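You operate a simulated robot arm through the tools that you are given. There is no shell and no other tool. Be economical: measure what you need, move in short steps, check, and stop when the job is done.

You are at the controls of a simulated two-armed robot. One attempt, no reset.

TASK
Hold the dimmer remote, open its hatch, fit the full cell and put the flat one in the tin.
Fine: of the two cells on the mat the full one shows 95 %; plus to plus; shut the hatch and the tin.
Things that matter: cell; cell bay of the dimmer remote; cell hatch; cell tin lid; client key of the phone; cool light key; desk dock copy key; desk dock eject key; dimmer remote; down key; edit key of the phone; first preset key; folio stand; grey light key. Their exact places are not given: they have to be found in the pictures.

Only the result counts: the job must be done as asked and must still hold three seconds after the hand-in. Knocking over, shifting, dropping, spilling or breaking anything else fails it.

THE ROBOT
Two 6-joint arms with two-finger parallel grippers on one trunk, on a base that drives. Base frame: it is fixed to the floor where the robot stands at the start and does not move with it; the origin is under the middle of the robot, x ahead of it, y to its left, z up; the surface under the hand at the start is at about z = 744. Units: mm, rad, N and s.
The left shoulder is at the start at [70, 166, 1406], the right one opposite. With the tool pointing down near the work surface each hand reaches from about 340 to 760 mm from the robot's upright axis, wherever it stands, measured 20 degrees to its own side. Places, roughly: cell bay of the dimmer remote [700, 0, 800]; cell hatch [700, 0, 800]; cell tin lid [500, -200, 800]; client key of the phone [600, -700, 800]; cool light key [800, -100, 100]; desk dock copy key [1000, 0, 800]; desk dock eject key [1000, -100, 800]; down key [200, -200, 700]; edit key of the phone [600, -700, 900]; first preset key [200, -200, 700]; folio stand [600, -200, 800]; grey light key [700, -100, 100]; hold key of the phone [600, -600, 800]; inside of the cell tin [500, -100, 700]; laptop power key [200, -300, 800]; laptop stand [300, -300, 800]. Payload 3.91 kg a hand.
The TCP of each hand is the grasp point between the finger pads, 30 mm short of the fingertips. In the tool frame z runs along the fingers and y along their closing line. The gripper opens to 110 mm. The fingers are 20 mm wide and 10 mm thick; the gripper's body (48 by 112 mm) begins 55 mm behind the TCP.
Orientation is that of the tool frame in the base frame, as a unit quaternion [w, x, y, z]. With the fingers straight down and closing along the base's y, the tool's x points along the base's -x, its y along +y and its z along -z.

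THE INTERFACE
- The arms move only by the tool servo_tool. It takes "left_plan", "right_plan" or both (then of equal length, played together; a hand with none holds still); each is a list of rows, each a list of 7 numbers: the finger opening in mm, from 0 to 110, then the shift along the tool's x, y, z in units of 20 mm (1.0 is 20 mm), then the turn, a rotation vector about the tool's x, y, z in units of 4 degrees (1.0 is 4 degrees). In form: [[claw, dx, dy, dz, ax, ay, az], ...]. A call has 1 to 20 rows; each row shifts and turns the commanded pose from where the row before left it, along the tool's axes as they then stand. A call with a number of a shift or a turn outside -1 to 1 is refused whole. A row lasts 0.2 s, in which the tool goes at most 50 mm and 0.15 rad; a call with a longer step from one row to the next is refused whole, and so is a gripper value outside its range. A pose out of reach is approached as far as the arm can. The call stops where the force on the tool passes 90 N (or 10 N more than at its start, if that is more) or the arm is blocked; 0.2 s more then pass. The fingers move at their own pace (about 108 mm/s each) and stop on an object; they squeeze with about 25 N. The grip force told is the motor's: it shows also when the fingers shut on nothing. Time passes only in rows, and 0.2 s behind the last, so rows that do not move let the fingers close. It gives the time, the measured TCP pose, the force on the tool (base axes), the opening and the grip force at its end, in the units of the frame above (readings bear some noise), with the torque about the TCP (base axes, N m) and any sound that the robot's microphone picked up, and new pictures: "views" is both (left out), scene, wrist or none (wrist: the cameras of the hands that moved).
- Cameras (640 x 400 px; columns grow to the right, rows downward): "scene" is now at [114.1, -20.9, 1598]; the picture's right is [-0.30, -0.95, -0.00], its down [-0.83, 0.26, -0.49] and it looks along [0.47, -0.15, -0.87] (base axes); focal length 257 px, centre (320, 200). "left" rides on the left gripper at [77, -7, -114] in its tool frame; the picture's right is [0.09, 1.00, 0.00], its down [-0.80, 0.07, -0.59] and it looks along [-0.59, 0.05, 0.80] (tool axes); focal length 270 px, centre (320, 200). "right" rides on the right gripper at [77, 7, -115] in its tool frame; the picture's right is [-0.09, 1.00, 0.00], its down [-0.80, -0.07, -0.59] and it looks along [-0.59, -0.05, 0.80] (tool axes); focal length 270 px, centre (320, 200).
- slide_trunk(by): slides the trunk up (or, below 0, down) by that many mm; the arms and the scene camera ride with it, the base frame stays. It gives what a move gives, with no picture.
- drive_base(legs): drives the robot by 1 to 6 legs, each [ahead, left, turn to the left] in mm, mm and rad, along the robot's own axes; the way and the turn of a leg run together, so that a leg with both is an arc; at most 1500 mm and 3.142 rad a leg. The arms and the cameras ride along, it lands a little off, and it stops where it bumps. It gives what a move gives, and a new picture of the scene camera.
- aim_head(pan, tilt): turns the head with the scene camera to pan (to the left, within 1.501 rad either way) and tilt (down, from -0.506 to 1.204), counted from straight ahead of the robot. It gives what a move gives, and a new picture of the scene camera.
- measure_at(camera, pixels): there is no depth. For up to 12 entries [column, row, z] of the newest picture of that camera ("zoom" is the newest enlarged one), the place [x, y] in the base frame at which the ray of that pixel passes the height z, good to about 3 mm. It takes no simulated time.
- enlarge(camera, box): a new picture of the part [left, top, right, bottom] of that camera's present view, enlarged. It takes no simulated time.
- job_done(): hands the job in; it is judged then, once.

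Go step by step. Measure first, check grasps and placings, and put right what went wrong. The budget is 80 turns and 260 pictures, counting those below and the enlarged ones. Unless the task says otherwise, let go and move clear before handing in, and close with one line.

The tools are called after "Emit:" by a JSON object that holds its "name" and its "arguments". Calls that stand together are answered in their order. servo_tool: Moves the arms, as the interface text tells. Its arguments: {"type":"object","properties":{"left_plan":{"type":"array","items":{"type":"array","items":{"type":"number"}}},"right_plan":{"type":"array","items":{"type":"array","items":{"type":"number"}}},"views":{"type":"string","enum":["both","scene","wrist","none"]}},"required":[]} The other tools are called the same way: slide_trunk (by) slides the trunk up or down; drive_base (legs) drives the base; aim_head (pan, tilt) turns the head that bears the scene camera; measure_at (camera, pixels) gives the place at which the rays of pixels pass given heights; enlarge (camera, box) takes an enlarged picture of a part of a camera's view; job_done () hands the job in.

At the start:

```text
clock: 0.0
left_position: [693.3, 173.2, 1054.8]
left_orientation: [0.001, 0.0, 1.0, 0.0]
left_wrist_force: [0.1, 0.4, -0.7]
left_torque: [-0.01, 0.01, 0.03]
left_width: 109.7
left_grip_force: 0.0
right_position: [374.2, -194.7, 950.3]
right_orientation: [0.001, 0.0, 1.0, 0.001]
right_wrist_force: [-0.3, -0.4, 0.0]
right_torque: [0.02, -0.02, -0.06]
right_width: 110.0
right_grip_force: 0.1
trunk travel left (down, up): [-901.0, 39.0]
robot x, y, heading: [-0.0, 0.0, 0.006]
head pan, tilt: [-0.304, 1.056]
```

scene: 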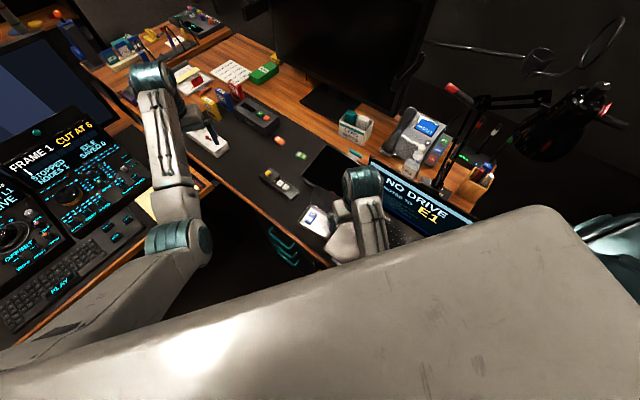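
right: 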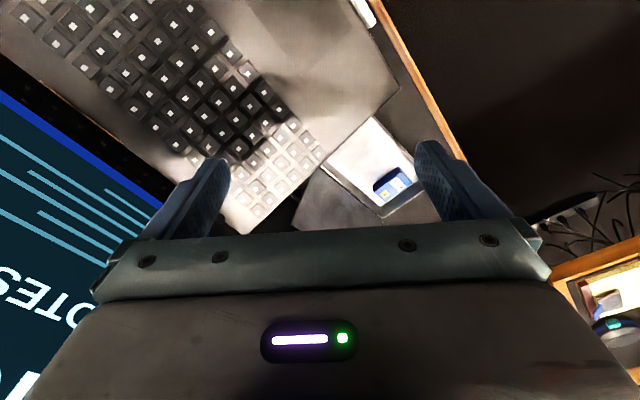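
left: 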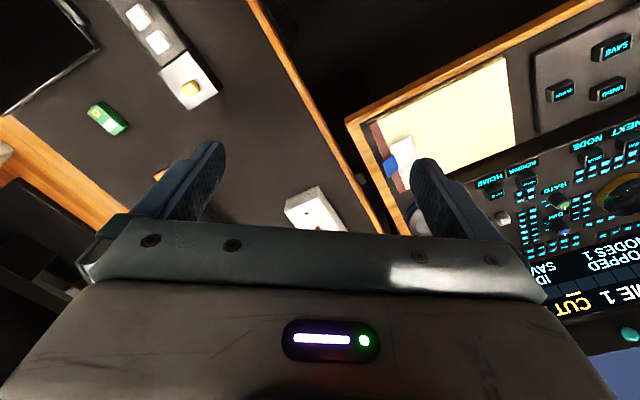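

The scene picture shows a remote near (280,183), two cells near (278,141) and (300,155), and a tin near (312,220). I'll enlarge these areas.

Emit:
{"name": "enlarge", "arguments": {"camera": "scene", "box": [230, 120, 350, 195]}}

Emit:
{"name": "enlarge", "arguments": {"camera": "scene", "box": [250, 160, 370, 250]}}

Emit:
{"name": "enlarge", "arguments": {"camera": "left", "box": [60, 0, 260, 200]}}

```text
5.33 times, centred on (290, 158) of scene
```

zoom: 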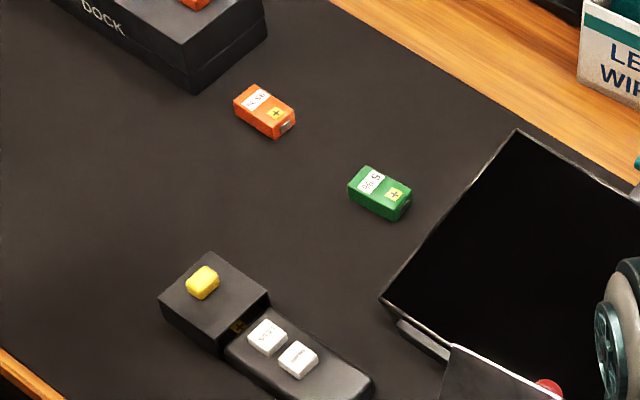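

```text
4.44 times, centred on (310, 205) of scene
```

zoom: 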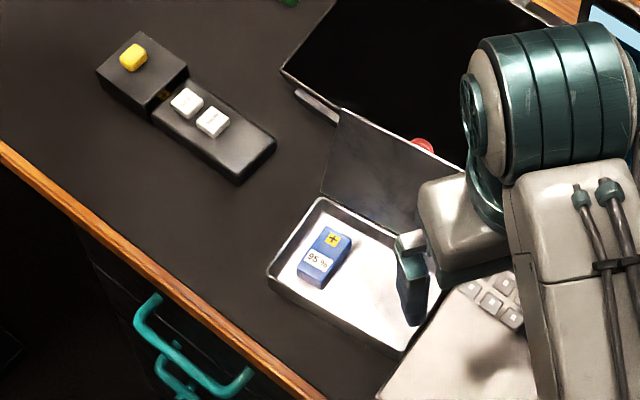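

```text
2.00 times, centred on (160, 100) of left
```

zoom: 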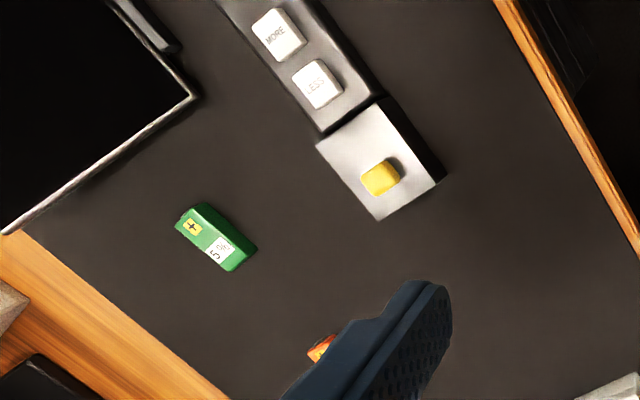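

Blue cell already lies in the open tin; green and orange lie on the mat. I'll zoom harder on labels and the remote's hatch.

Emit:
{"name": "enlarge", "arguments": {"camera": "scene", "box": [270, 132, 310, 165]}}

Emit:
{"name": "enlarge", "arguments": {"camera": "scene", "box": [255, 163, 305, 198]}}

Emit:
{"name": "enlarge", "arguments": {"camera": "left", "box": [100, 0, 230, 110]}}

Emit:
{"name": "measure_at", "arguments": {"camera": "scene", "pixels": [[278, 141, 755], [300, 155, 755], [268, 173, 775], [290, 190, 765], [312, 220, 755], [302, 212, 770]]}}

```text
12.12 times, centred on (290, 148) of scene
```

zoom: 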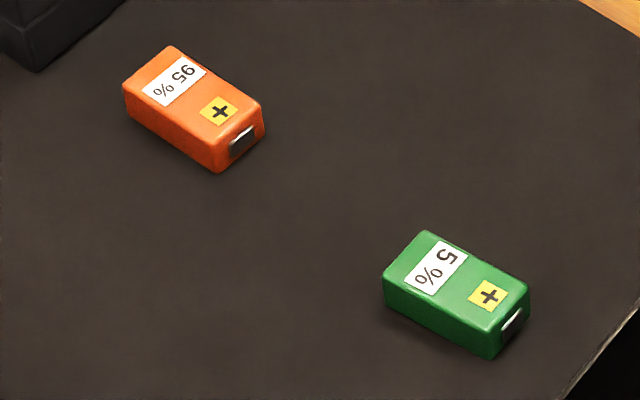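

```text
11.43 times, centred on (280, 180) of scene
```

zoom: 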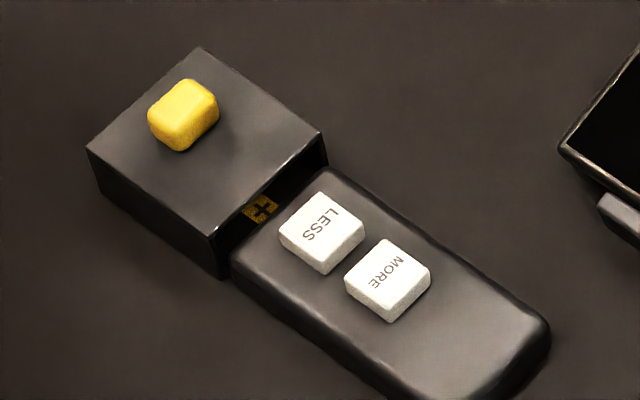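

```text
3.64 times, centred on (165, 55) of left
```

zoom: 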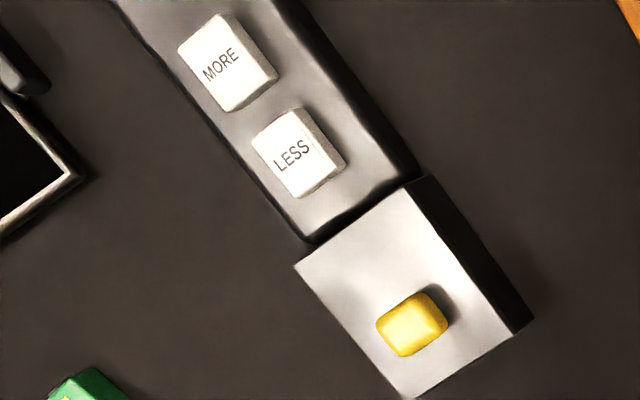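

```text
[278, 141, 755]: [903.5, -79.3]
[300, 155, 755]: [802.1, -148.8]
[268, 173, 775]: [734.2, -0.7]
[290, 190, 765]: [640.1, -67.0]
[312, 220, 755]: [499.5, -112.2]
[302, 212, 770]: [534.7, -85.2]
```

Orange reads 95 % (full) and green 5 %. The raised block with the yellow knob is the hatch. I'll look around to learn the desk edge and the obstacles for driving.

Emit:
{"name": "aim_head", "arguments": {"pan": 0.0, "tilt": 1.2}}

Emit:
{"name": "aim_head", "arguments": {"pan": -0.1, "tilt": 0.75}}

```text
clock: 0.8
left_position: [693.8, 173.1, 1054.1]
left_orientation: [0.0, 0.001, 1.0, 0.0]
left_wrist_force: [0.4, 0.2, 0.0]
left_torque: [-0.02, -0.01, 0.0]
left_width: 109.9
left_grip_force: 0.0
right_position: [375.5, -194.9, 950.5]
right_orientation: [0.001, 0.0, 1.0, 0.0]
right_wrist_force: [0.4, -0.1, -0.5]
right_torque: [0.0, -0.01, -0.01]
right_width: 110.1
right_grip_force: 0.0
trunk travel left (down, up): [-901.0, 39.0]
robot x, y, heading: [0.2, 3.9, 0.003]
head pan, tilt: [0.0, 1.201]
```

scene: 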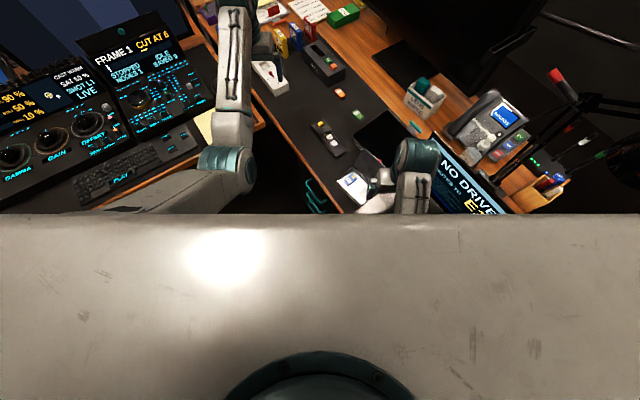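

```text
clock: 1.7
left_position: [692.7, 172.0, 1053.9]
left_orientation: [0.001, 0.0, 1.0, 0.0]
left_wrist_force: [-0.5, 0.5, -0.3]
left_torque: [-0.02, -0.03, 0.01]
left_width: 109.9
left_grip_force: 0.1
right_position: [374.2, -193.9, 949.7]
right_orientation: [0.001, 0.0, 1.0, 0.0]
right_wrist_force: [0.4, -0.3, 0.0]
right_torque: [0.03, 0.01, 0.0]
right_width: 110.0
right_grip_force: 0.0
trunk travel left (down, up): [-901.0, 39.0]
robot x, y, heading: [-2.1, 3.9, -0.0]
head pan, tilt: [-0.099, 0.75]
```

scene: 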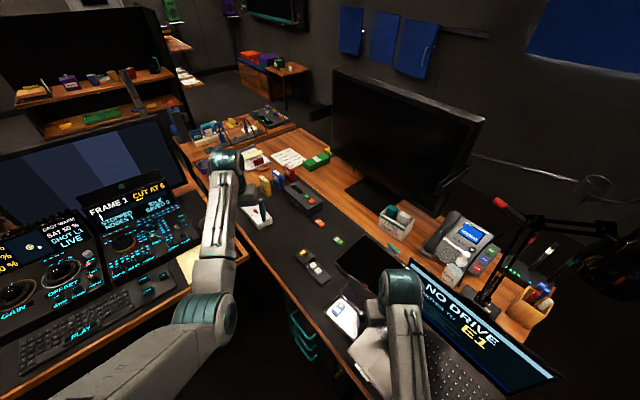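

The desk edge runs diagonally from (240,245) to (360,375). I'll measure it, so I know how far I can drive.

Emit:
{"name": "measure_at", "arguments": {"camera": "scene", "pixels": [[232, 220, 744], [270, 270, 744], [340, 350, 744], [302, 340, 600], [240, 255, 744], [130, 340, 744], [338, 240, 755], [311, 235, 755], [310, 268, 760]]}}

Emit:
{"name": "enlarge", "arguments": {"camera": "scene", "box": [230, 200, 400, 380]}}

Emit:
{"name": "aim_head", "arguments": {"pan": 0.4, "tilt": 0.8}}

Emit:
{"name": "aim_head", "arguments": {"pan": -0.9, "tilt": 1.0}}

```text
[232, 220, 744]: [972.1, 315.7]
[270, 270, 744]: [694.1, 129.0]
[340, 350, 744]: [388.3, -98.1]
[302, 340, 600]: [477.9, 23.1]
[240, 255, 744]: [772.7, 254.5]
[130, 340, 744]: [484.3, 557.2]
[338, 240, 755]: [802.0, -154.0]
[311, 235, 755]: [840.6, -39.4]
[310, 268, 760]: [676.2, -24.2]
```

```text
2.22 times, centred on (315, 290) of scene
```

zoom: 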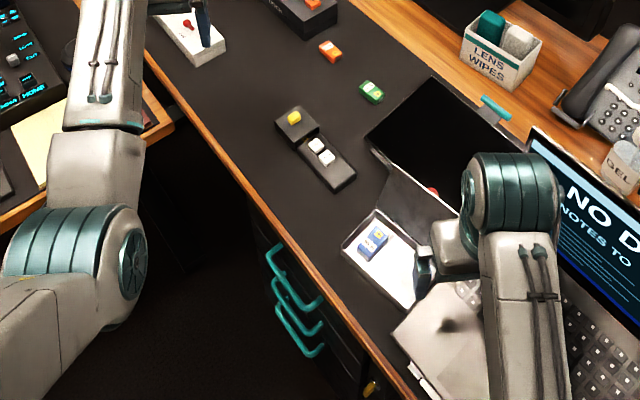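

```text
clock: 2.6
left_position: [694.9, 172.5, 1055.0]
left_orientation: [0.0, 0.0, 1.0, 0.0]
left_wrist_force: [-1.4, -0.3, 0.2]
left_torque: [-0.01, 0.01, 0.0]
left_width: 110.1
left_grip_force: 0.1
right_position: [374.8, -195.3, 949.9]
right_orientation: [0.0, 0.0, 1.0, 0.0]
right_wrist_force: [0.0, 0.0, -0.6]
right_torque: [0.0, 0.03, -0.01]
right_width: 110.1
right_grip_force: 0.1
trunk travel left (down, up): [-901.0, 39.0]
robot x, y, heading: [-0.9, 1.6, 0.002]
head pan, tilt: [0.4, 0.799]
```

scene: 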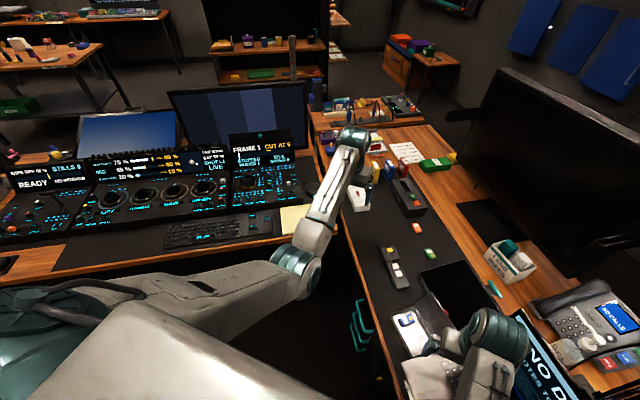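

```text
clock: 4.1
left_position: [693.6, 171.6, 1055.2]
left_orientation: [0.0, -0.001, 1.0, 0.0]
left_wrist_force: [0.5, 0.8, 0.4]
left_torque: [-0.01, -0.03, -0.02]
left_width: 110.3
left_grip_force: 0.0
right_position: [374.9, -194.6, 950.6]
right_orientation: [0.001, -0.001, 1.0, 0.0]
right_wrist_force: [0.1, 0.7, 0.0]
right_torque: [0.02, -0.01, -0.03]
right_width: 110.1
right_grip_force: 0.1
trunk travel left (down, up): [-901.0, 39.0]
robot x, y, heading: [-0.9, 0.6, -0.0]
head pan, tilt: [-0.901, 1.0]
```

scene: 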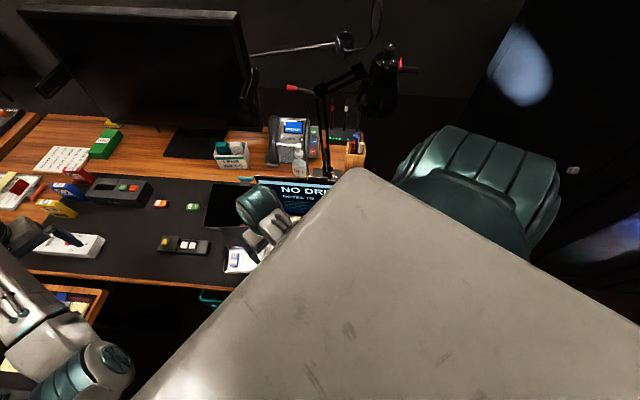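

The desk edge runs at about 35° and the remote lies parallel to it, so I'll stand square to the desk. First I retract and raise both hands so the turn is clear.

Emit:
{"name": "servo_tool", "arguments": {"left_plan": [[110, 1, 0, -1, 0, 0, 0], [110, 1, 0, -1, 0, 0, 0], [110, 1, 0, -1, 0, 0, 0], [110, 1, 0, -1, 0, 0, 0], [110, 1, 0, -1, 0, 0, 0], [110, 1, 0, -1, 0, 0, 0], [110, 1, 0, 0, 0, 0, 0], [110, 1, 0, 0, 0, 0, 0], [110, 1, 0, 0, 0, 0, 0], [110, 1, 0, 0, 0, 0, 0], [110, 1, 0, 0, 0, 0, 0], [110, 1, 0, 0, 0, 0, 0]], "right_plan": [[110, 0, 0, -1, 0, 0, 0], [110, 0, 0, -1, 0, 0, 0], [110, 0, 0, -1, 0, 0, 0], [110, 0, 0, -1, 0, 0, 0], [110, 0, 0, -1, 0, 0, 0], [110, 0, 0, -1, 0, 0, 0], [110, 0, 0, -1, 0, 0, 0], [110, 0, 0, -1, 0, 0, 0], [110, 0, 0, -1, 0, 0, 0], [110, 0, 0, -1, 0, 0, 0], [110, 0, 0, -1, 0, 0, 0], [110, 0, 0, -1, 0, 0, 0]], "views": "none"}}

Emit:
{"name": "aim_head", "arguments": {"pan": 0.2, "tilt": 1.0}}

```text
clock: 5.3
left_position: [686.6, 164.2, 1058.7]
left_orientation: [0.0, 0.0, 1.0, 0.0]
left_wrist_force: [0.5, 0.8, 0.1]
left_torque: [0.01, 0.0, -0.02]
left_width: 110.0
left_grip_force: 0.1
left hand out of reach, approached as far as the arm can: row 1, 2, 3, 4, 5
right_position: [365.4, -217.9, 974.7]
right_orientation: [0.009, -0.011, 0.997, -0.08]
right_wrist_force: [-0.4, -0.2, -0.2]
right_torque: [0.0, -0.02, 0.02]
right_width: 110.0
right_grip_force: 0.0
right hand out of reach, approached as far as the arm can: row 1, 2, 3, 4, 5
trunk travel left (down, up): [-901.0, 39.0]
robot x, y, heading: [-5.6, -1.4, 0.002]
head pan, tilt: [-0.901, 1.0]
stopped in row 5 (right hand): the arm was blocked; the commanded pose is now the measured one
```

```text
clock: 6.6
left_position: [686.2, 165.9, 1058.8]
left_orientation: [0.0, 0.0, 1.0, 0.0]
left_wrist_force: [-0.2, 0.0, 0.4]
left_torque: [0.0, -0.02, -0.01]
left_width: 110.3
left_grip_force: 0.0
right_position: [365.3, -219.2, 974.4]
right_orientation: [0.009, -0.011, 0.997, -0.08]
right_wrist_force: [-1.3, -0.2, 0.0]
right_torque: [-0.01, -0.01, 0.0]
right_width: 110.1
right_grip_force: 0.1
trunk travel left (down, up): [-901.0, 39.0]
robot x, y, heading: [1.4, -0.6, 0.001]
head pan, tilt: [0.201, 1.0]
```

scene: 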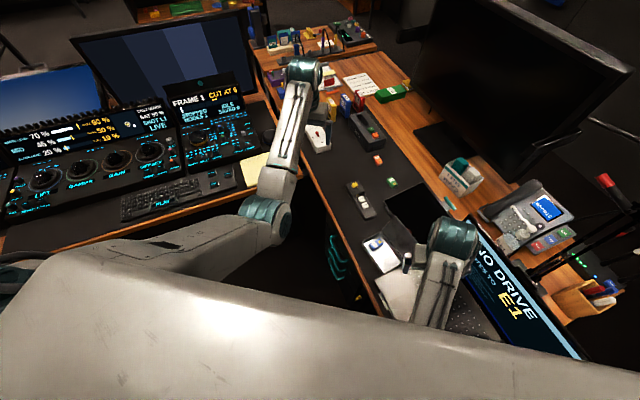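

The arms cannot go higher here, so I'll shift the base less. I check how high the laptop screen stands, then test retracting the left hand horizontally.

Emit:
{"name": "measure_at", "arguments": {"camera": "scene", "pixels": [[477, 225, 900], [477, 225, 1000], [585, 357, 900], [585, 357, 1000], [540, 210, 744], [403, 256, 900], [388, 250, 744], [382, 160, 744]]}}

Emit:
{"name": "servo_tool", "arguments": {"left_plan": [[110, 1, 0, 0, 0, 0, 0], [110, 1, 0, 0, 0, 0, 0], [110, 1, 0, 0, 0, 0, 0], [110, 1, 0, 0, 0, 0, 0], [110, 1, 0, 0, 0, 0, 0], [110, 1, 0, 0, 0, 0, 0]], "views": "wrist"}}

Emit:
{"name": "enlarge", "arguments": {"camera": "right", "box": [0, 0, 640, 400]}}

```text
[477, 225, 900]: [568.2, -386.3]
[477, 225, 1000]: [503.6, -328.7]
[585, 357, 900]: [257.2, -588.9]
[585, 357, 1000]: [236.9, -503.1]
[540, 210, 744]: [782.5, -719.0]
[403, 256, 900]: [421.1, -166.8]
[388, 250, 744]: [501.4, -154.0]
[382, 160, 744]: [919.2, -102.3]
```

```text
clock: 8.0
left_position: [603.4, 153.4, 1002.8]
left_orientation: [0.002, -0.001, 1.0, 0.0]
left_wrist_force: [-0.1, 0.4, -0.9]
left_torque: [0.01, -0.01, 0.0]
left_width: 110.0
left_grip_force: 0.0
left hand out of reach, approached as far as the arm can: row 1, 2, 3, 4, 5, 6
right_position: [364.9, -216.7, 974.9]
right_orientation: [0.01, -0.011, 0.997, -0.081]
right_wrist_force: [-0.2, -0.7, 0.2]
right_torque: [0.05, 0.01, 0.05]
right_width: 109.9
right_grip_force: 0.1
trunk travel left (down, up): [-901.0, 39.0]
robot x, y, heading: [-4.7, -0.5, 0.001]
head pan, tilt: [0.201, 1.0]
```

left: 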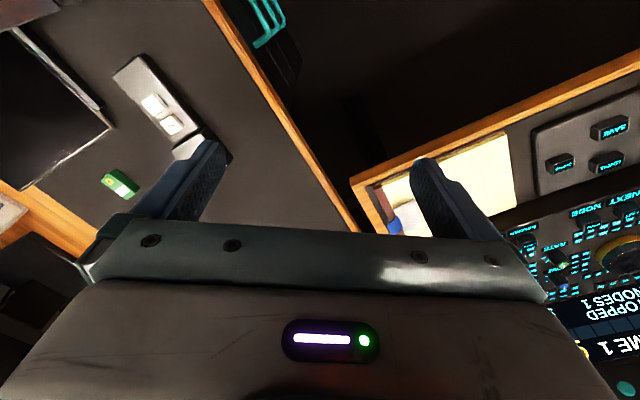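

```text
1.00 times, centred on (320, 200) of right (not enlarged: the box is as wide or as high as the picture)
```

zoom: 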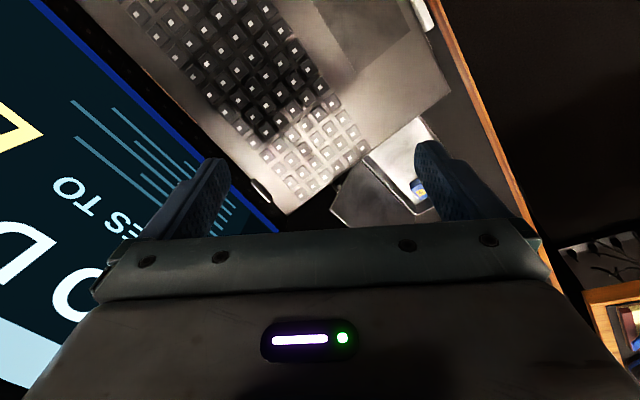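

Retracting is limited by the reach bowl, but clearance is fine. The laptop screen lies to the right of the right hand, so I'll drive ahead-left along the desk edge.

Emit:
{"name": "drive_base", "arguments": {"legs": [[220, 140, 0]]}}

```text
clock: 10.0
left_position: [776.0, 201.3, 1000.4]
left_orientation: [0.001, 0.065, 0.998, 0.0]
left_wrist_force: [0.4, 0.0, 0.0]
left_torque: [-0.01, 0.03, -0.01]
left_width: 110.2
left_grip_force: 0.0
right_position: [490.9, -136.8, 972.4]
right_orientation: [0.002, 0.053, 0.995, -0.081]
right_wrist_force: [-0.5, 0.2, -1.4]
right_torque: [0.0, 0.02, -0.03]
right_width: 110.2
right_grip_force: 0.0
trunk travel left (down, up): [-901.0, 39.0]
robot x, y, heading: [153.6, 128.0, -0.127]
head pan, tilt: [0.201, 1.0]
stopped in leg 1: the robot was blocked; the commanded pose is now the measured one
```

scene: 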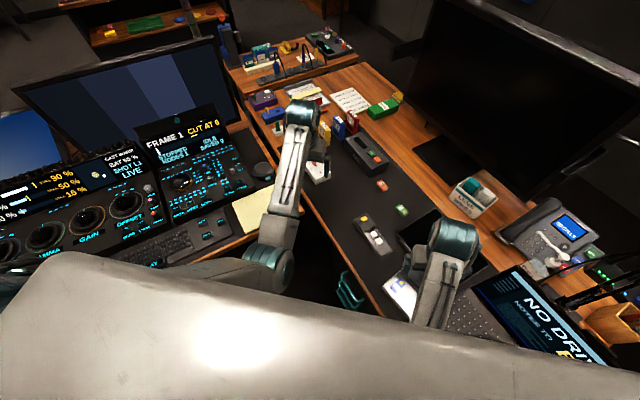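

The base bumped something around (154,128). I'll back straight off, then turn right to face the desk squarely.

Emit:
{"name": "drive_base", "arguments": {"legs": [[-120, 0, 0], [0, 0, -0.4]]}}

```text
clock: 12.5
left_position: [636.8, -29.1, 1003.9]
left_orientation: [0.002, 0.261, 0.965, 0.0]
left_wrist_force: [-0.2, 0.8, -1.2]
left_torque: [0.01, 0.0, -0.02]
left_width: 109.8
left_grip_force: 0.0
right_position: [240.4, -231.8, 975.0]
right_orientation: [-0.013, 0.249, 0.965, -0.081]
right_wrist_force: [-0.6, -0.2, 0.2]
right_torque: [0.0, -0.01, -0.02]
right_width: 110.1
right_grip_force: 0.0
trunk travel left (down, up): [-901.0, 39.0]
robot x, y, heading: [39.1, 137.9, -0.534]
head pan, tilt: [0.201, 1.0]
```

scene: 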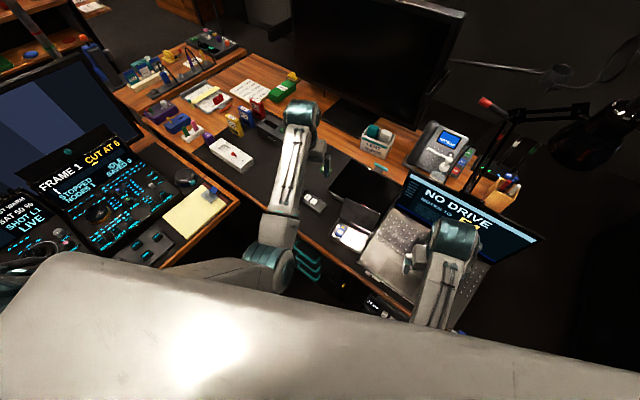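

The turn went cleanly. I finish turning to square, then strafe left along the desk in a cautious amount.

Emit:
{"name": "drive_base", "arguments": {"legs": [[0, 0, -0.42], [0, 200, 0]]}}

```text
clock: 15.3
left_position: [672.2, -145.0, 1004.4]
left_orientation: [0.002, 0.458, 0.889, -0.001]
left_wrist_force: [1.0, -0.4, 0.0]
left_torque: [-0.02, 0.04, -0.02]
left_width: 109.7
left_grip_force: 0.0
right_position: [231.1, -166.4, 974.4]
right_orientation: [-0.028, 0.446, 0.891, -0.075]
right_wrist_force: [0.2, -0.4, -0.4]
right_torque: [0.04, -0.01, 0.02]
right_width: 110.3
right_grip_force: 0.1
trunk travel left (down, up): [-901.0, 39.0]
robot x, y, heading: [199.2, 259.4, -0.951]
head pan, tilt: [0.201, 1.0]
```

scene: 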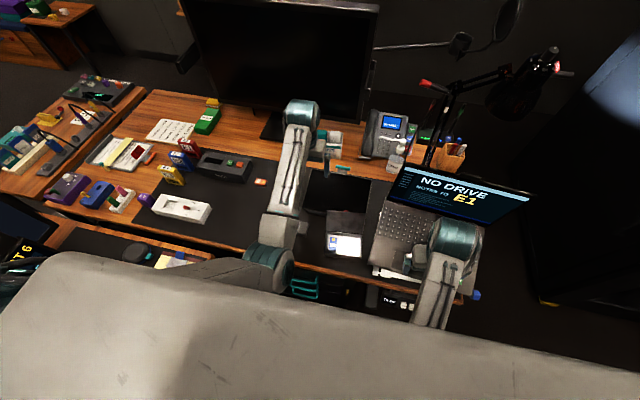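

Square to the desk now at tangent ≈ 312. I'll strafe another 140 mm left to centre on the work.

Emit:
{"name": "drive_base", "arguments": {"legs": [[0, 140, 0]]}}

Emit:
{"name": "aim_head", "arguments": {"pan": 0.0, "tilt": 0.9}}

```text
clock: 16.6
left_position: [783.7, -66.7, 1003.2]
left_orientation: [0.002, 0.459, 0.888, 0.0]
left_wrist_force: [-0.4, -0.5, -0.2]
left_torque: [0.04, -0.01, 0.0]
left_width: 109.9
left_grip_force: 0.1
right_position: [341.7, -87.8, 974.3]
right_orientation: [-0.029, 0.447, 0.891, -0.075]
right_wrist_force: [-0.4, -0.3, 0.4]
right_torque: [-0.02, 0.0, 0.0]
right_width: 109.9
right_grip_force: 0.0
trunk travel left (down, up): [-901.0, 39.0]
robot x, y, heading: [311.7, 335.1, -0.955]
head pan, tilt: [0.201, 1.0]
```

scene: 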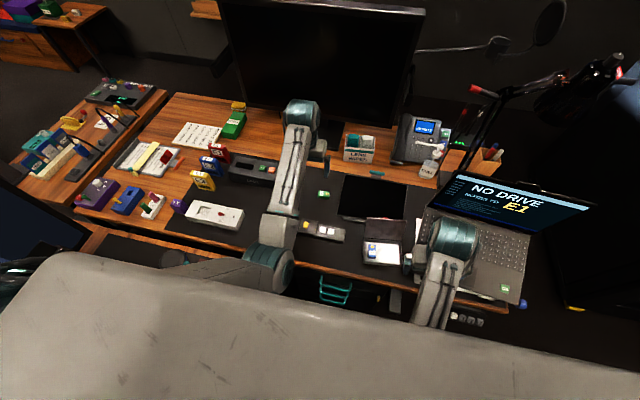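

```text
clock: 17.3
left_position: [785.0, -65.4, 1004.1]
left_orientation: [0.002, 0.459, 0.888, -0.002]
left_wrist_force: [-0.1, -0.2, 0.4]
left_torque: [-0.02, 0.01, -0.03]
left_width: 109.9
left_grip_force: 0.0
right_position: [344.0, -86.4, 974.9]
right_orientation: [-0.029, 0.447, 0.891, -0.075]
right_wrist_force: [-0.1, 0.6, -0.8]
right_torque: [-0.01, 0.07, -0.04]
right_width: 110.2
right_grip_force: 0.1
trunk travel left (down, up): [-901.0, 39.0]
robot x, y, heading: [308.7, 340.7, -0.953]
head pan, tilt: [0.0, 0.901]
```

scene: 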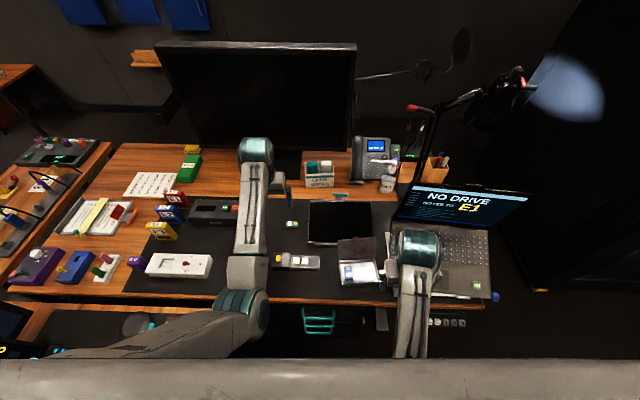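

Well placed: in the robot frame the remote lies about 520 ahead with its long axis left-right, the hatch on the left end. Now a close view via the left camera.

Emit:
{"name": "enlarge", "arguments": {"camera": "left", "box": [120, 0, 520, 250]}}

Emit:
{"name": "enlarge", "arguments": {"camera": "scene", "box": [260, 210, 400, 300]}}

```text
1.60 times, centred on (320, 125) of left
```

zoom: 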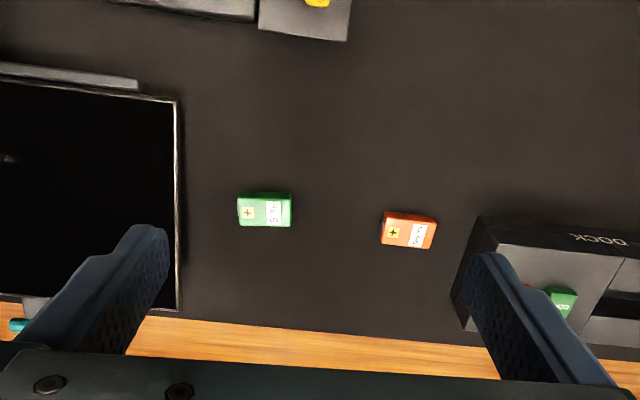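

```text
4.44 times, centred on (330, 255) of scene
```

zoom: 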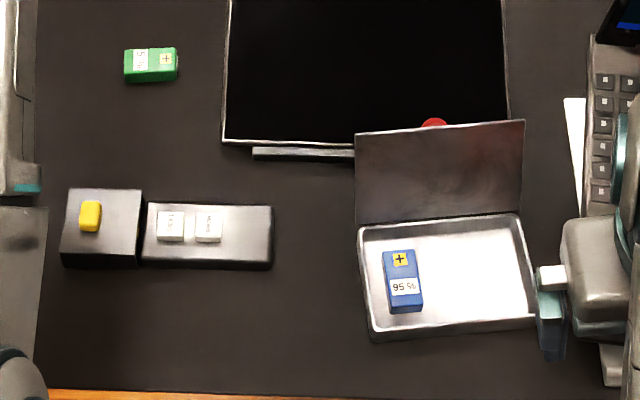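

I'll bring the left hand above the hatch for a close look.

Emit:
{"name": "servo_tool", "arguments": {"left_plan": [[110, 0, 0, 1, 0, 0, 0], [110, 0.5, 0, 1, 0, 0, 0], [110, 1, 0, 1, 0, 0, 0], [110, 1, 0, 1, 0, 0, 0], [110, 0.5, 0, 0, 0, 0, 0]], "views": "wrist"}}

Emit:
{"name": "enlarge", "arguments": {"camera": "left", "box": [200, 50, 440, 200]}}

```text
clock: 18.5
left_position: [751.0, -16.4, 922.6]
left_orientation: [0.002, 0.459, 0.889, -0.001]
left_wrist_force: [-0.1, 0.3, -0.3]
left_torque: [-0.04, -0.01, -0.01]
left_width: 110.0
left_grip_force: 0.0
right_position: [342.4, -86.8, 974.5]
right_orientation: [-0.029, 0.447, 0.891, -0.075]
right_wrist_force: [-0.2, -0.3, 0.0]
right_torque: [-0.01, 0.0, 0.02]
right_width: 110.0
right_grip_force: 0.0
trunk travel left (down, up): [-901.0, 39.0]
robot x, y, heading: [311.8, 336.0, -0.952]
head pan, tilt: [0.0, 0.901]
```

left: 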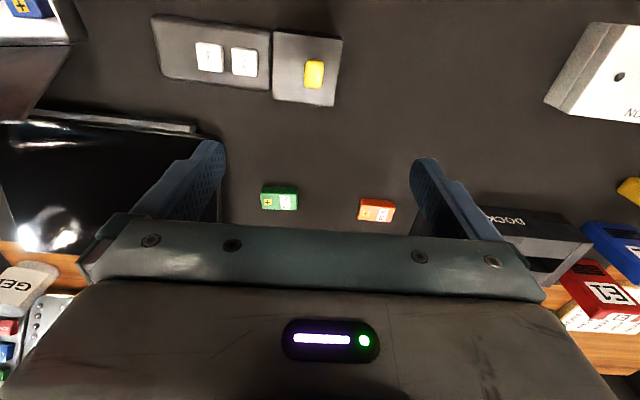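

```text
2.67 times, centred on (320, 125) of left
```

zoom: 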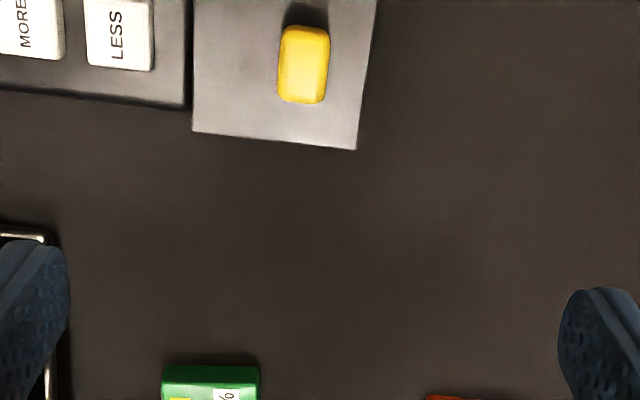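

I want a sharper look at the hatch joint, from both the scene and left cameras.

Emit:
{"name": "enlarge", "arguments": {"camera": "scene", "box": [268, 245, 328, 275]}}

Emit:
{"name": "enlarge", "arguments": {"camera": "left", "box": [145, 0, 355, 115]}}

Emit:
{"name": "measure_at", "arguments": {"camera": "left", "pixels": [[314, 74, 785], [275, 32, 775], [272, 102, 775], [342, 38, 775], [333, 105, 775], [154, 17, 762], [160, 78, 762], [270, 90, 762], [271, 27, 762], [279, 198, 760], [377, 210, 760]]}}

```text
10.67 times, centred on (298, 260) of scene
```

zoom: 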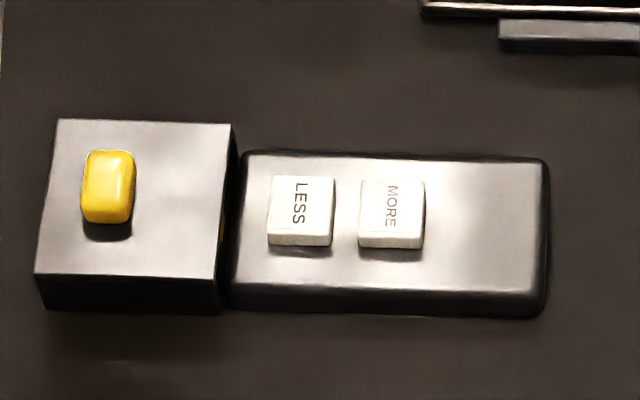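

```text
3.05 times, centred on (250, 58) of left
```

zoom: 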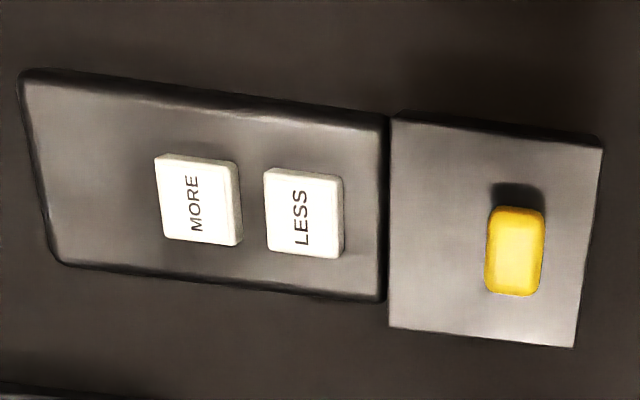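

```text
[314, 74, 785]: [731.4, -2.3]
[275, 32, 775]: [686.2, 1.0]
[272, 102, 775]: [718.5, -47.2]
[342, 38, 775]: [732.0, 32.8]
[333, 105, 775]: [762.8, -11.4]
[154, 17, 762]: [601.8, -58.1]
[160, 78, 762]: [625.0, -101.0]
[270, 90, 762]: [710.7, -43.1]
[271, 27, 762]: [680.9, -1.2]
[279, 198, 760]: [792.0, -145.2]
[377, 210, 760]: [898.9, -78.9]
```

Knob centre ≈ (731,-2) and body centre ≈ (655,-51). First I level the right hand and bring it above the body's right end, with the left hand sidestepping 60 mm.

Emit:
{"name": "servo_tool", "arguments": {"left_plan": [[110, 0, 1, 0, 0, 0, 0], [110, 0, 1, 0, 0, 0, 0], [110, 0, 1, 0, 0, 0, 0], [110, 0, 0, 0, 0, 0, 0], [110, 0, 0, 0, 0, 0, 0], [110, 0, 0, 0, 0, 0, 0], [110, 0, 0, 0, 0, 0, 0], [110, 0, 0, 0, 0, 0, 0], [110, 0, 0, 0, 0, 0, 0], [110, 0, 0, 0, 0, 0, 0], [110, 0, 0, 0, 0, 0, 0], [110, 0, 0, 0, 0, 0, 0], [110, 0, 0, 0, 0, 0, 0], [110, 0, 0, 0, 0, 0, 0], [110, 0, 0, 0, 0, 0, 0]], "right_plan": [[110, -0.6, 0, 0, -0.77, 0.08, 0.11], [110, -0.6, 0, 0, -0.77, 0.08, 0.11], [110, -0.6, 0, 0, -0.77, 0.08, 0.11], [110, -0.6, 1, 0, 0, 0, 0], [110, -0.6, 1, 0, 0, 0, 0], [110, -0.6, 1, 0, 0, 0, 0], [110, -0.6, 1, 0, 0, 0, 0], [110, -0.6, 1, 0, 0, 0, 0], [110, -0.6, 1, 0, 0, 0, 0], [110, -0.6, 1, 0, 0, 0, 0], [110, -0.6, 1, 0, 0, 0, 0], [110, -0.6, 1, 0, 0, 0, 0], [110, 0, 1, 0, 0, 0, 0], [110, 0, 1, 0, 0, 0, 0], [110, 0, 1, 0, 0, 0, 0]], "views": "none"}}

Emit:
{"name": "servo_tool", "arguments": {"right_plan": [[110, 0, 0, 0, 0, 0, -1], [110, 0, 0, 0, 0, 0, -1], [110, 0, 0, 0, 0, 0, -1], [110, 0, 0, 0, 0, 0, -1], [110, 0, 0, 0, 0, 0, -1], [110, 0, 0, 0, 0, 0, -1], [110, 0, 0, 0, 0, 0, -1], [110, 0, 0, 0, 0, 0, -1], [110, 0, 0, 0, 0, 0, -1], [110, 0, 0, 0, 0, 0, -1], [110, 0, 0, 0, 0, 0, -1], [110, 0, 0, 0, 0, 0, -1], [110, 0, 0, 0, 0, 0, -1], [110, 0, 0, 0, 0, 0, -1], [110, 0, 0, 0, 0, 0, -1], [110, 0, 0, 0, 0, 0, -1], [110, 0, 0, 0, 0, 0, -1], [110, 0, 0, 0, 0, 0, -1], [110, 0, 0, 0, 0, 0, -1], [110, 0, 0, 0, 0, 0, -1]], "views": "both"}}

```text
clock: 20.3
left_position: [799.5, 17.0, 922.5]
left_orientation: [0.001, 0.459, 0.889, -0.002]
left_wrist_force: [-0.1, -0.6, -0.1]
left_torque: [-0.01, -0.01, 0.0]
left_width: 110.0
left_grip_force: 0.2
right_position: [411.7, -136.6, 926.1]
right_orientation: [-0.044, 0.461, 0.884, -0.065]
right_wrist_force: [0.9, -0.1, 1.3]
right_torque: [0.02, 0.01, 0.02]
right_width: 109.7
right_grip_force: 0.1
right hand out of reach, approached as far as the arm can: row 1, 2, 3, 8
trunk travel left (down, up): [-901.0, 39.0]
robot x, y, heading: [308.9, 335.1, -0.95]
head pan, tilt: [0.0, 0.901]
stopped in row 8 (right hand): the arm was blocked; the commanded pose is now the measured one
```

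```text
clock: 24.5
left_position: [798.5, 18.4, 923.6]
left_orientation: [0.002, 0.458, 0.889, -0.001]
left_wrist_force: [-0.3, -0.6, -0.7]
left_torque: [0.0, 0.0, 0.02]
left_width: 110.0
left_grip_force: 0.1
right_position: [412.3, -136.7, 927.5]
right_orientation: [-0.076, -0.215, 0.973, -0.02]
right_wrist_force: [-0.1, -1.2, -0.4]
right_torque: [0.0, 0.02, -0.02]
right_width: 109.8
right_grip_force: 0.1
trunk travel left (down, up): [-901.0, 39.0]
robot x, y, heading: [305.4, 334.4, -0.954]
head pan, tilt: [0.0, 0.901]
```

scene: 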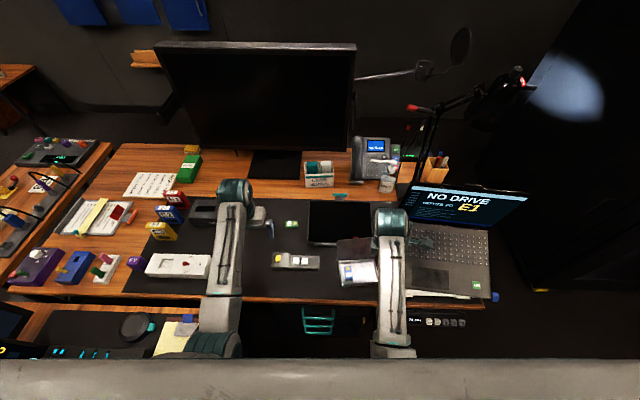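
right: 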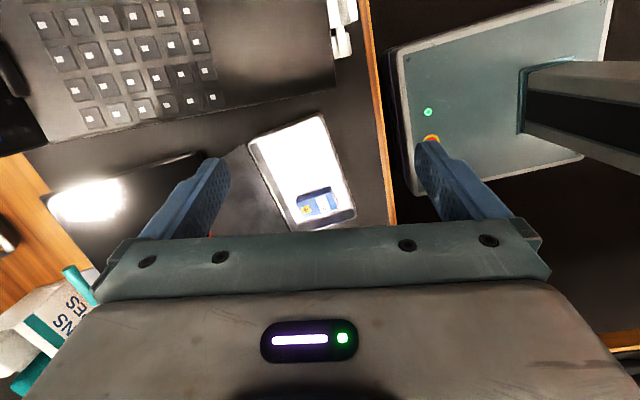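

Rotation works. I'll level out the residual tilt, then slide the right hand over the remote's right end.

Emit:
{"name": "servo_tool", "arguments": {"right_plan": [[110, 0, -1, 0, 0.05, -0.75, -0.87], [110, 0, -1, 0, 0.05, -0.75, -0.87], [110, 0, -1, 0, 0.05, -0.75, -0.87], [110, -1, -0.5, 0, 0, 0, 0], [110, -1, 0, 0, 0, 0, 0], [110, -1, 0, 0, 0, 0, 0], [110, -1, 0, 0, 0, 0, 0], [110, -1, 0, 0, 0, 0, 0], [110, -1, 0, 0, 0, 0, 0], [110, -1, 0, 0, 0, 0, 0], [110, -1, 0, 0, 0, 0, 0], [110, -1, 0, 0, 0, 0, 0], [110, -1, 0, 0, 0, 0, 0], [110, -1, 0, 0, 0, 0, 0], [110, -0.5, 0, 0, 0, 0, 0]], "views": "both"}}

```text
clock: 26.6
left_position: [798.8, 18.6, 923.7]
left_orientation: [0.002, 0.459, 0.889, -0.001]
left_wrist_force: [0.2, 0.2, 0.4]
left_torque: [0.02, 0.02, 0.0]
left_width: 110.2
left_grip_force: 0.0
right_position: [468.6, -185.7, 909.7]
right_orientation: [-0.075, -0.289, 0.954, -0.027]
right_wrist_force: [0.4, 0.2, -0.2]
right_torque: [0.02, 0.04, 0.0]
right_width: 110.0
right_grip_force: 0.0
right hand out of reach, approached as far as the arm can: row 10
trunk travel left (down, up): [-901.0, 39.0]
robot x, y, heading: [310.8, 337.1, -0.952]
head pan, tilt: [0.0, 0.901]
stopped in row 10 (right hand): the arm was blocked; the commanded pose is now the measured one
```

scene: 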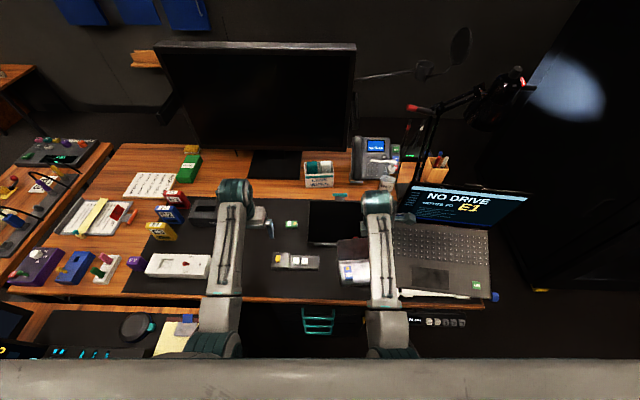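
right: 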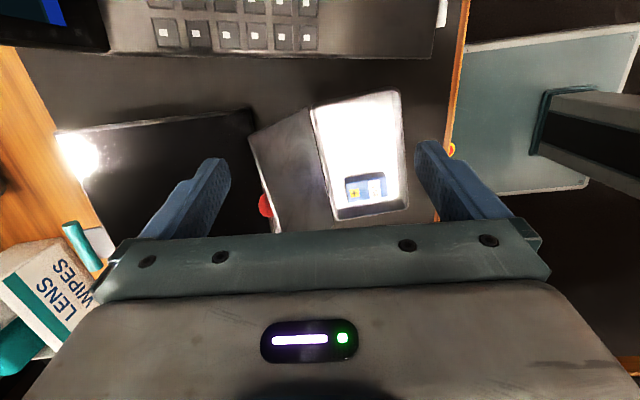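

The right hand keeps stalling near its upper reach bowl. I'll raise the trunk 38 mm so the same heights are lower in its workspace, then level the tilt alone while descending slightly.

Emit:
{"name": "slide_trunk", "arguments": {"by": 38}}

Emit:
{"name": "servo_tool", "arguments": {"right_plan": [[110, 0, 0, 0.5, 0, -0.75, -0.2], [110, 0, 0, 0.5, 0, -0.75, -0.2], [110, 0, 0, 0.5, 0, -0.75, 0], [110, 0, 0, 0, 0, 0, 0], [110, 0, 0, 0, 0, 0, 0]], "views": "none"}}

```text
clock: 27.4
left_position: [798.7, 17.3, 960.3]
left_orientation: [0.002, 0.458, 0.889, -0.001]
left_wrist_force: [0.7, -0.1, 0.4]
left_torque: [0.01, 0.02, -0.01]
left_width: 109.8
left_grip_force: 0.0
right_position: [470.0, -185.4, 947.1]
right_orientation: [-0.073, -0.289, 0.954, -0.026]
right_wrist_force: [0.7, 0.5, 0.1]
right_torque: [0.0, 0.0, 0.0]
right_width: 110.1
right_grip_force: 0.0
trunk travel left (down, up): [-939.0, 1.0]
robot x, y, heading: [307.0, 334.8, -0.95]
head pan, tilt: [0.0, 0.901]
```

```text
clock: 28.6
left_position: [799.5, 17.4, 962.2]
left_orientation: [0.002, 0.458, 0.889, -0.001]
left_wrist_force: [-1.0, -0.9, 0.6]
left_torque: [0.01, -0.01, 0.01]
left_width: 110.2
left_grip_force: 0.0
right_position: [469.3, -186.1, 918.0]
right_orientation: [0.004, -0.304, 0.953, -0.001]
right_wrist_force: [0.0, -0.6, 0.5]
right_torque: [-0.02, 0.0, 0.03]
right_width: 109.9
right_grip_force: 0.1
trunk travel left (down, up): [-939.0, 1.0]
robot x, y, heading: [309.9, 339.2, -0.95]
head pan, tilt: [0.0, 0.901]
```

Levelled perfectly. Now I slide the right hand left 213 mm to above the remote's right end.

Emit:
{"name": "servo_tool", "arguments": {"right_plan": [[110, -1, 0, 0, 0, 0, 0], [110, -1, 0, 0, 0, 0, 0], [110, -1, 0, 0, 0, 0, 0], [110, -1, 0, 0, 0, 0, 0], [110, -1, 0, 0, 0, 0, 0], [110, -1, 0, 0, 0, 0, 0], [110, -1, 0, 0, 0, 0, 0], [110, -1, 0, 0, 0, 0, 0], [110, -1, 0, 0.2, 0, 0, 0], [110, -1, 0, 0.4, 0, 0, 0], [110, -0.6, 0, 0.4, 0, 0, 0]], "views": "wrist"}}

```text
clock: 29.9
left_position: [799.7, 17.8, 960.5]
left_orientation: [0.003, 0.459, 0.889, -0.001]
left_wrist_force: [-0.4, 0.3, -0.1]
left_torque: [0.0, -0.01, 0.0]
left_width: 110.1
left_grip_force: 0.1
right_position: [479.5, -178.3, 897.7]
right_orientation: [-0.072, -0.289, 0.954, -0.023]
right_wrist_force: [0.6, 0.6, -0.2]
right_torque: [0.02, 0.0, -0.01]
right_width: 110.0
right_grip_force: 0.2
right hand out of reach, approached as far as the arm can: row 6
trunk travel left (down, up): [-939.0, 1.0]
robot x, y, heading: [309.3, 337.3, -0.953]
head pan, tilt: [0.0, 0.901]
stopped in row 6 (right hand): the arm was blocked; the commanded pose is now the measured one
```

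right: 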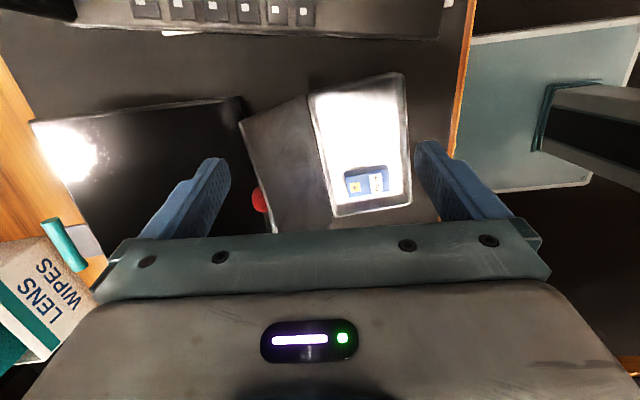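

Inward motion is blocked again around 170 mm right of centre, with no tool force. I'll look at what the right arm is touching.

Emit:
{"name": "aim_head", "arguments": {"pan": -0.35, "tilt": 1.2}}

Emit:
{"name": "aim_head", "arguments": {"pan": -1.2, "tilt": 0.6}}

```text
clock: 30.8
left_position: [798.2, 18.3, 962.2]
left_orientation: [0.002, 0.459, 0.888, -0.002]
left_wrist_force: [-0.3, 0.1, -0.3]
left_torque: [0.02, 0.01, -0.01]
left_width: 109.9
left_grip_force: 0.1
right_position: [480.7, -177.9, 897.5]
right_orientation: [-0.073, -0.289, 0.954, -0.023]
right_wrist_force: [-0.1, 0.3, -0.2]
right_torque: [0.01, 0.04, -0.02]
right_width: 110.0
right_grip_force: 0.1
trunk travel left (down, up): [-939.0, 1.0]
robot x, y, heading: [307.0, 335.8, -0.952]
head pan, tilt: [-0.351, 1.201]
```

scene: 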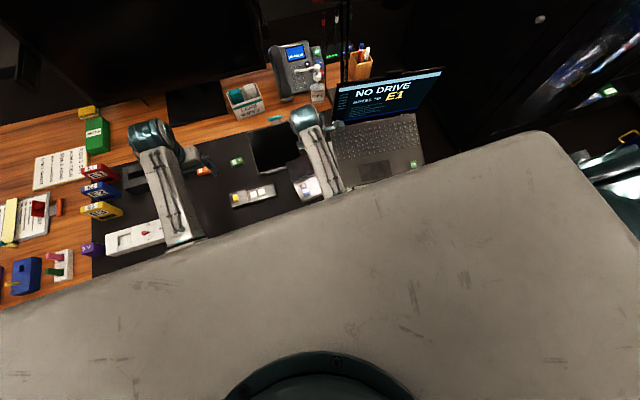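

```text
clock: 31.9
left_position: [797.9, 17.8, 960.4]
left_orientation: [0.002, 0.458, 0.889, -0.001]
left_wrist_force: [0.9, -0.5, -0.2]
left_torque: [0.0, -0.02, -0.01]
left_width: 109.9
left_grip_force: 0.0
right_position: [481.5, -178.1, 897.0]
right_orientation: [-0.073, -0.29, 0.954, -0.023]
right_wrist_force: [0.5, 0.9, 0.8]
right_torque: [0.01, 0.0, -0.02]
right_width: 110.2
right_grip_force: 0.0
trunk travel left (down, up): [-939.0, 1.0]
robot x, y, heading: [310.4, 336.8, -0.952]
head pan, tilt: [-1.201, 0.6]
```

scene: 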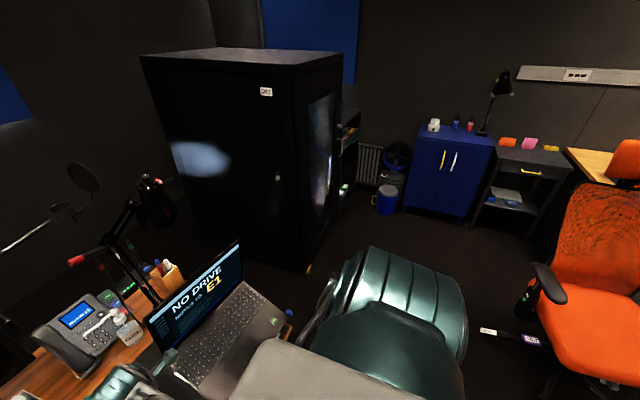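

No visible collision, so it may be a joint limit. I'll test how far the left hand can go inward.

Emit:
{"name": "servo_tool", "arguments": {"left_plan": [[110, 0, 0, 1, 0, 0, 0], [110, 0, 0, 1, 0, 0, 0], [110, 0, -1, 0.5, 0, 0, 0], [110, 0, -1, 0, 0, 0, 0], [110, 0, -1, 0, 0, 0, 0], [110, 0, -1, 0, 0, 0, 0], [110, 0, -1, 0, 0, 0, 0], [110, 0, -1, 0, 0, 0, 0], [110, 0, -1, 0, 0, 0, 0]], "views": "wrist"}}

```text
clock: 34.1
left_position: [744.6, -21.2, 894.6]
left_orientation: [0.025, 0.445, 0.894, 0.049]
left_wrist_force: [0.8, 0.1, -0.1]
left_torque: [-0.03, 0.02, 0.04]
left_width: 110.0
left_grip_force: 0.0
right_position: [480.4, -178.6, 897.6]
right_orientation: [-0.072, -0.291, 0.954, -0.022]
right_wrist_force: [-0.4, -0.7, -0.4]
right_torque: [-0.01, -0.01, -0.01]
right_width: 110.1
right_grip_force: 0.1
trunk travel left (down, up): [-939.0, 1.0]
robot x, y, heading: [308.0, 335.7, -0.953]
head pan, tilt: [-1.201, 0.6]
stopped in row 9 (left hand): the arm was blocked; the commanded pose is now the measured one
```

left: 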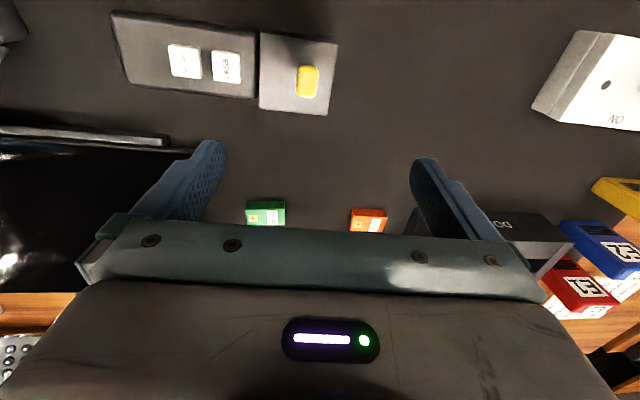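

Both hands stop near the shoulder line, ±150–165 mm. Tilting a tool inward should let its fingertips reach further in, so I'll test that with the right hand: 30° inward tilt, then shift left.

Emit:
{"name": "servo_tool", "arguments": {"right_plan": [[110, 0, 0, 0, 0, -1, -0.2], [110, 0, 0, 0, 0, -1, -0.2], [110, 0, 0, 0, 0, -1, 0], [110, 0, 0, 0, 0, -1, 0], [110, 0, 0, 0, 0, -1, 0], [110, 0, 0, 0, 0, -1, 0], [110, 0, 0, 0, 0, -1, 0], [110, 0, 0, 0, 0, -1, 0], [110, 0, 0, 0, 0, -1, 0], [110, 0, 0, 0, 0, -1, 0], [110, -0.866, 0, 0.5, 0, 0, 0], [110, -0.866, 0, 0.5, 0, 0, 0], [110, -0.866, 0, 0.5, 0, 0, 0], [110, -0.866, 0, 0.5, 0, 0, 0], [110, -0.866, 0, 0.5, 0, 0, 0], [110, -0.866, 0, 0.5, 0, 0, 0], [110, -0.866, 0, 0.5, 0, 0, 0]], "views": "wrist"}}

```text
clock: 37.7
left_position: [745.8, -22.3, 895.1]
left_orientation: [0.026, 0.445, 0.894, 0.048]
left_wrist_force: [-0.6, -0.6, -0.1]
left_torque: [0.01, -0.03, -0.02]
left_width: 110.0
left_grip_force: 0.1
right_position: [588.9, -102.7, 895.2]
right_orientation: [0.25, -0.291, 0.92, 0.081]
right_wrist_force: [-0.1, 0.1, 0.3]
right_torque: [0.03, 0.02, 0.01]
right_width: 110.0
right_grip_force: 0.1
trunk travel left (down, up): [-939.0, 1.0]
robot x, y, heading: [311.4, 340.0, -0.95]
head pan, tilt: [-1.201, 0.6]
```

right: 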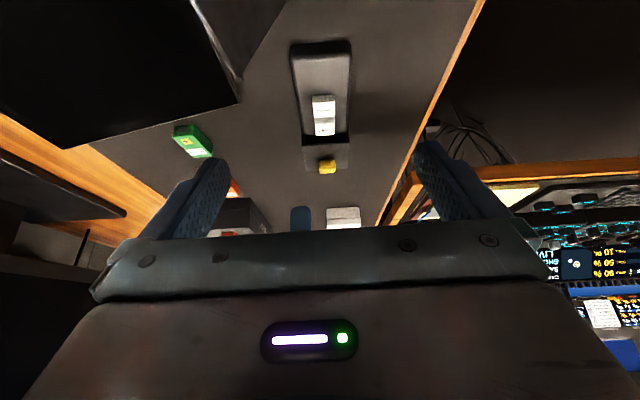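

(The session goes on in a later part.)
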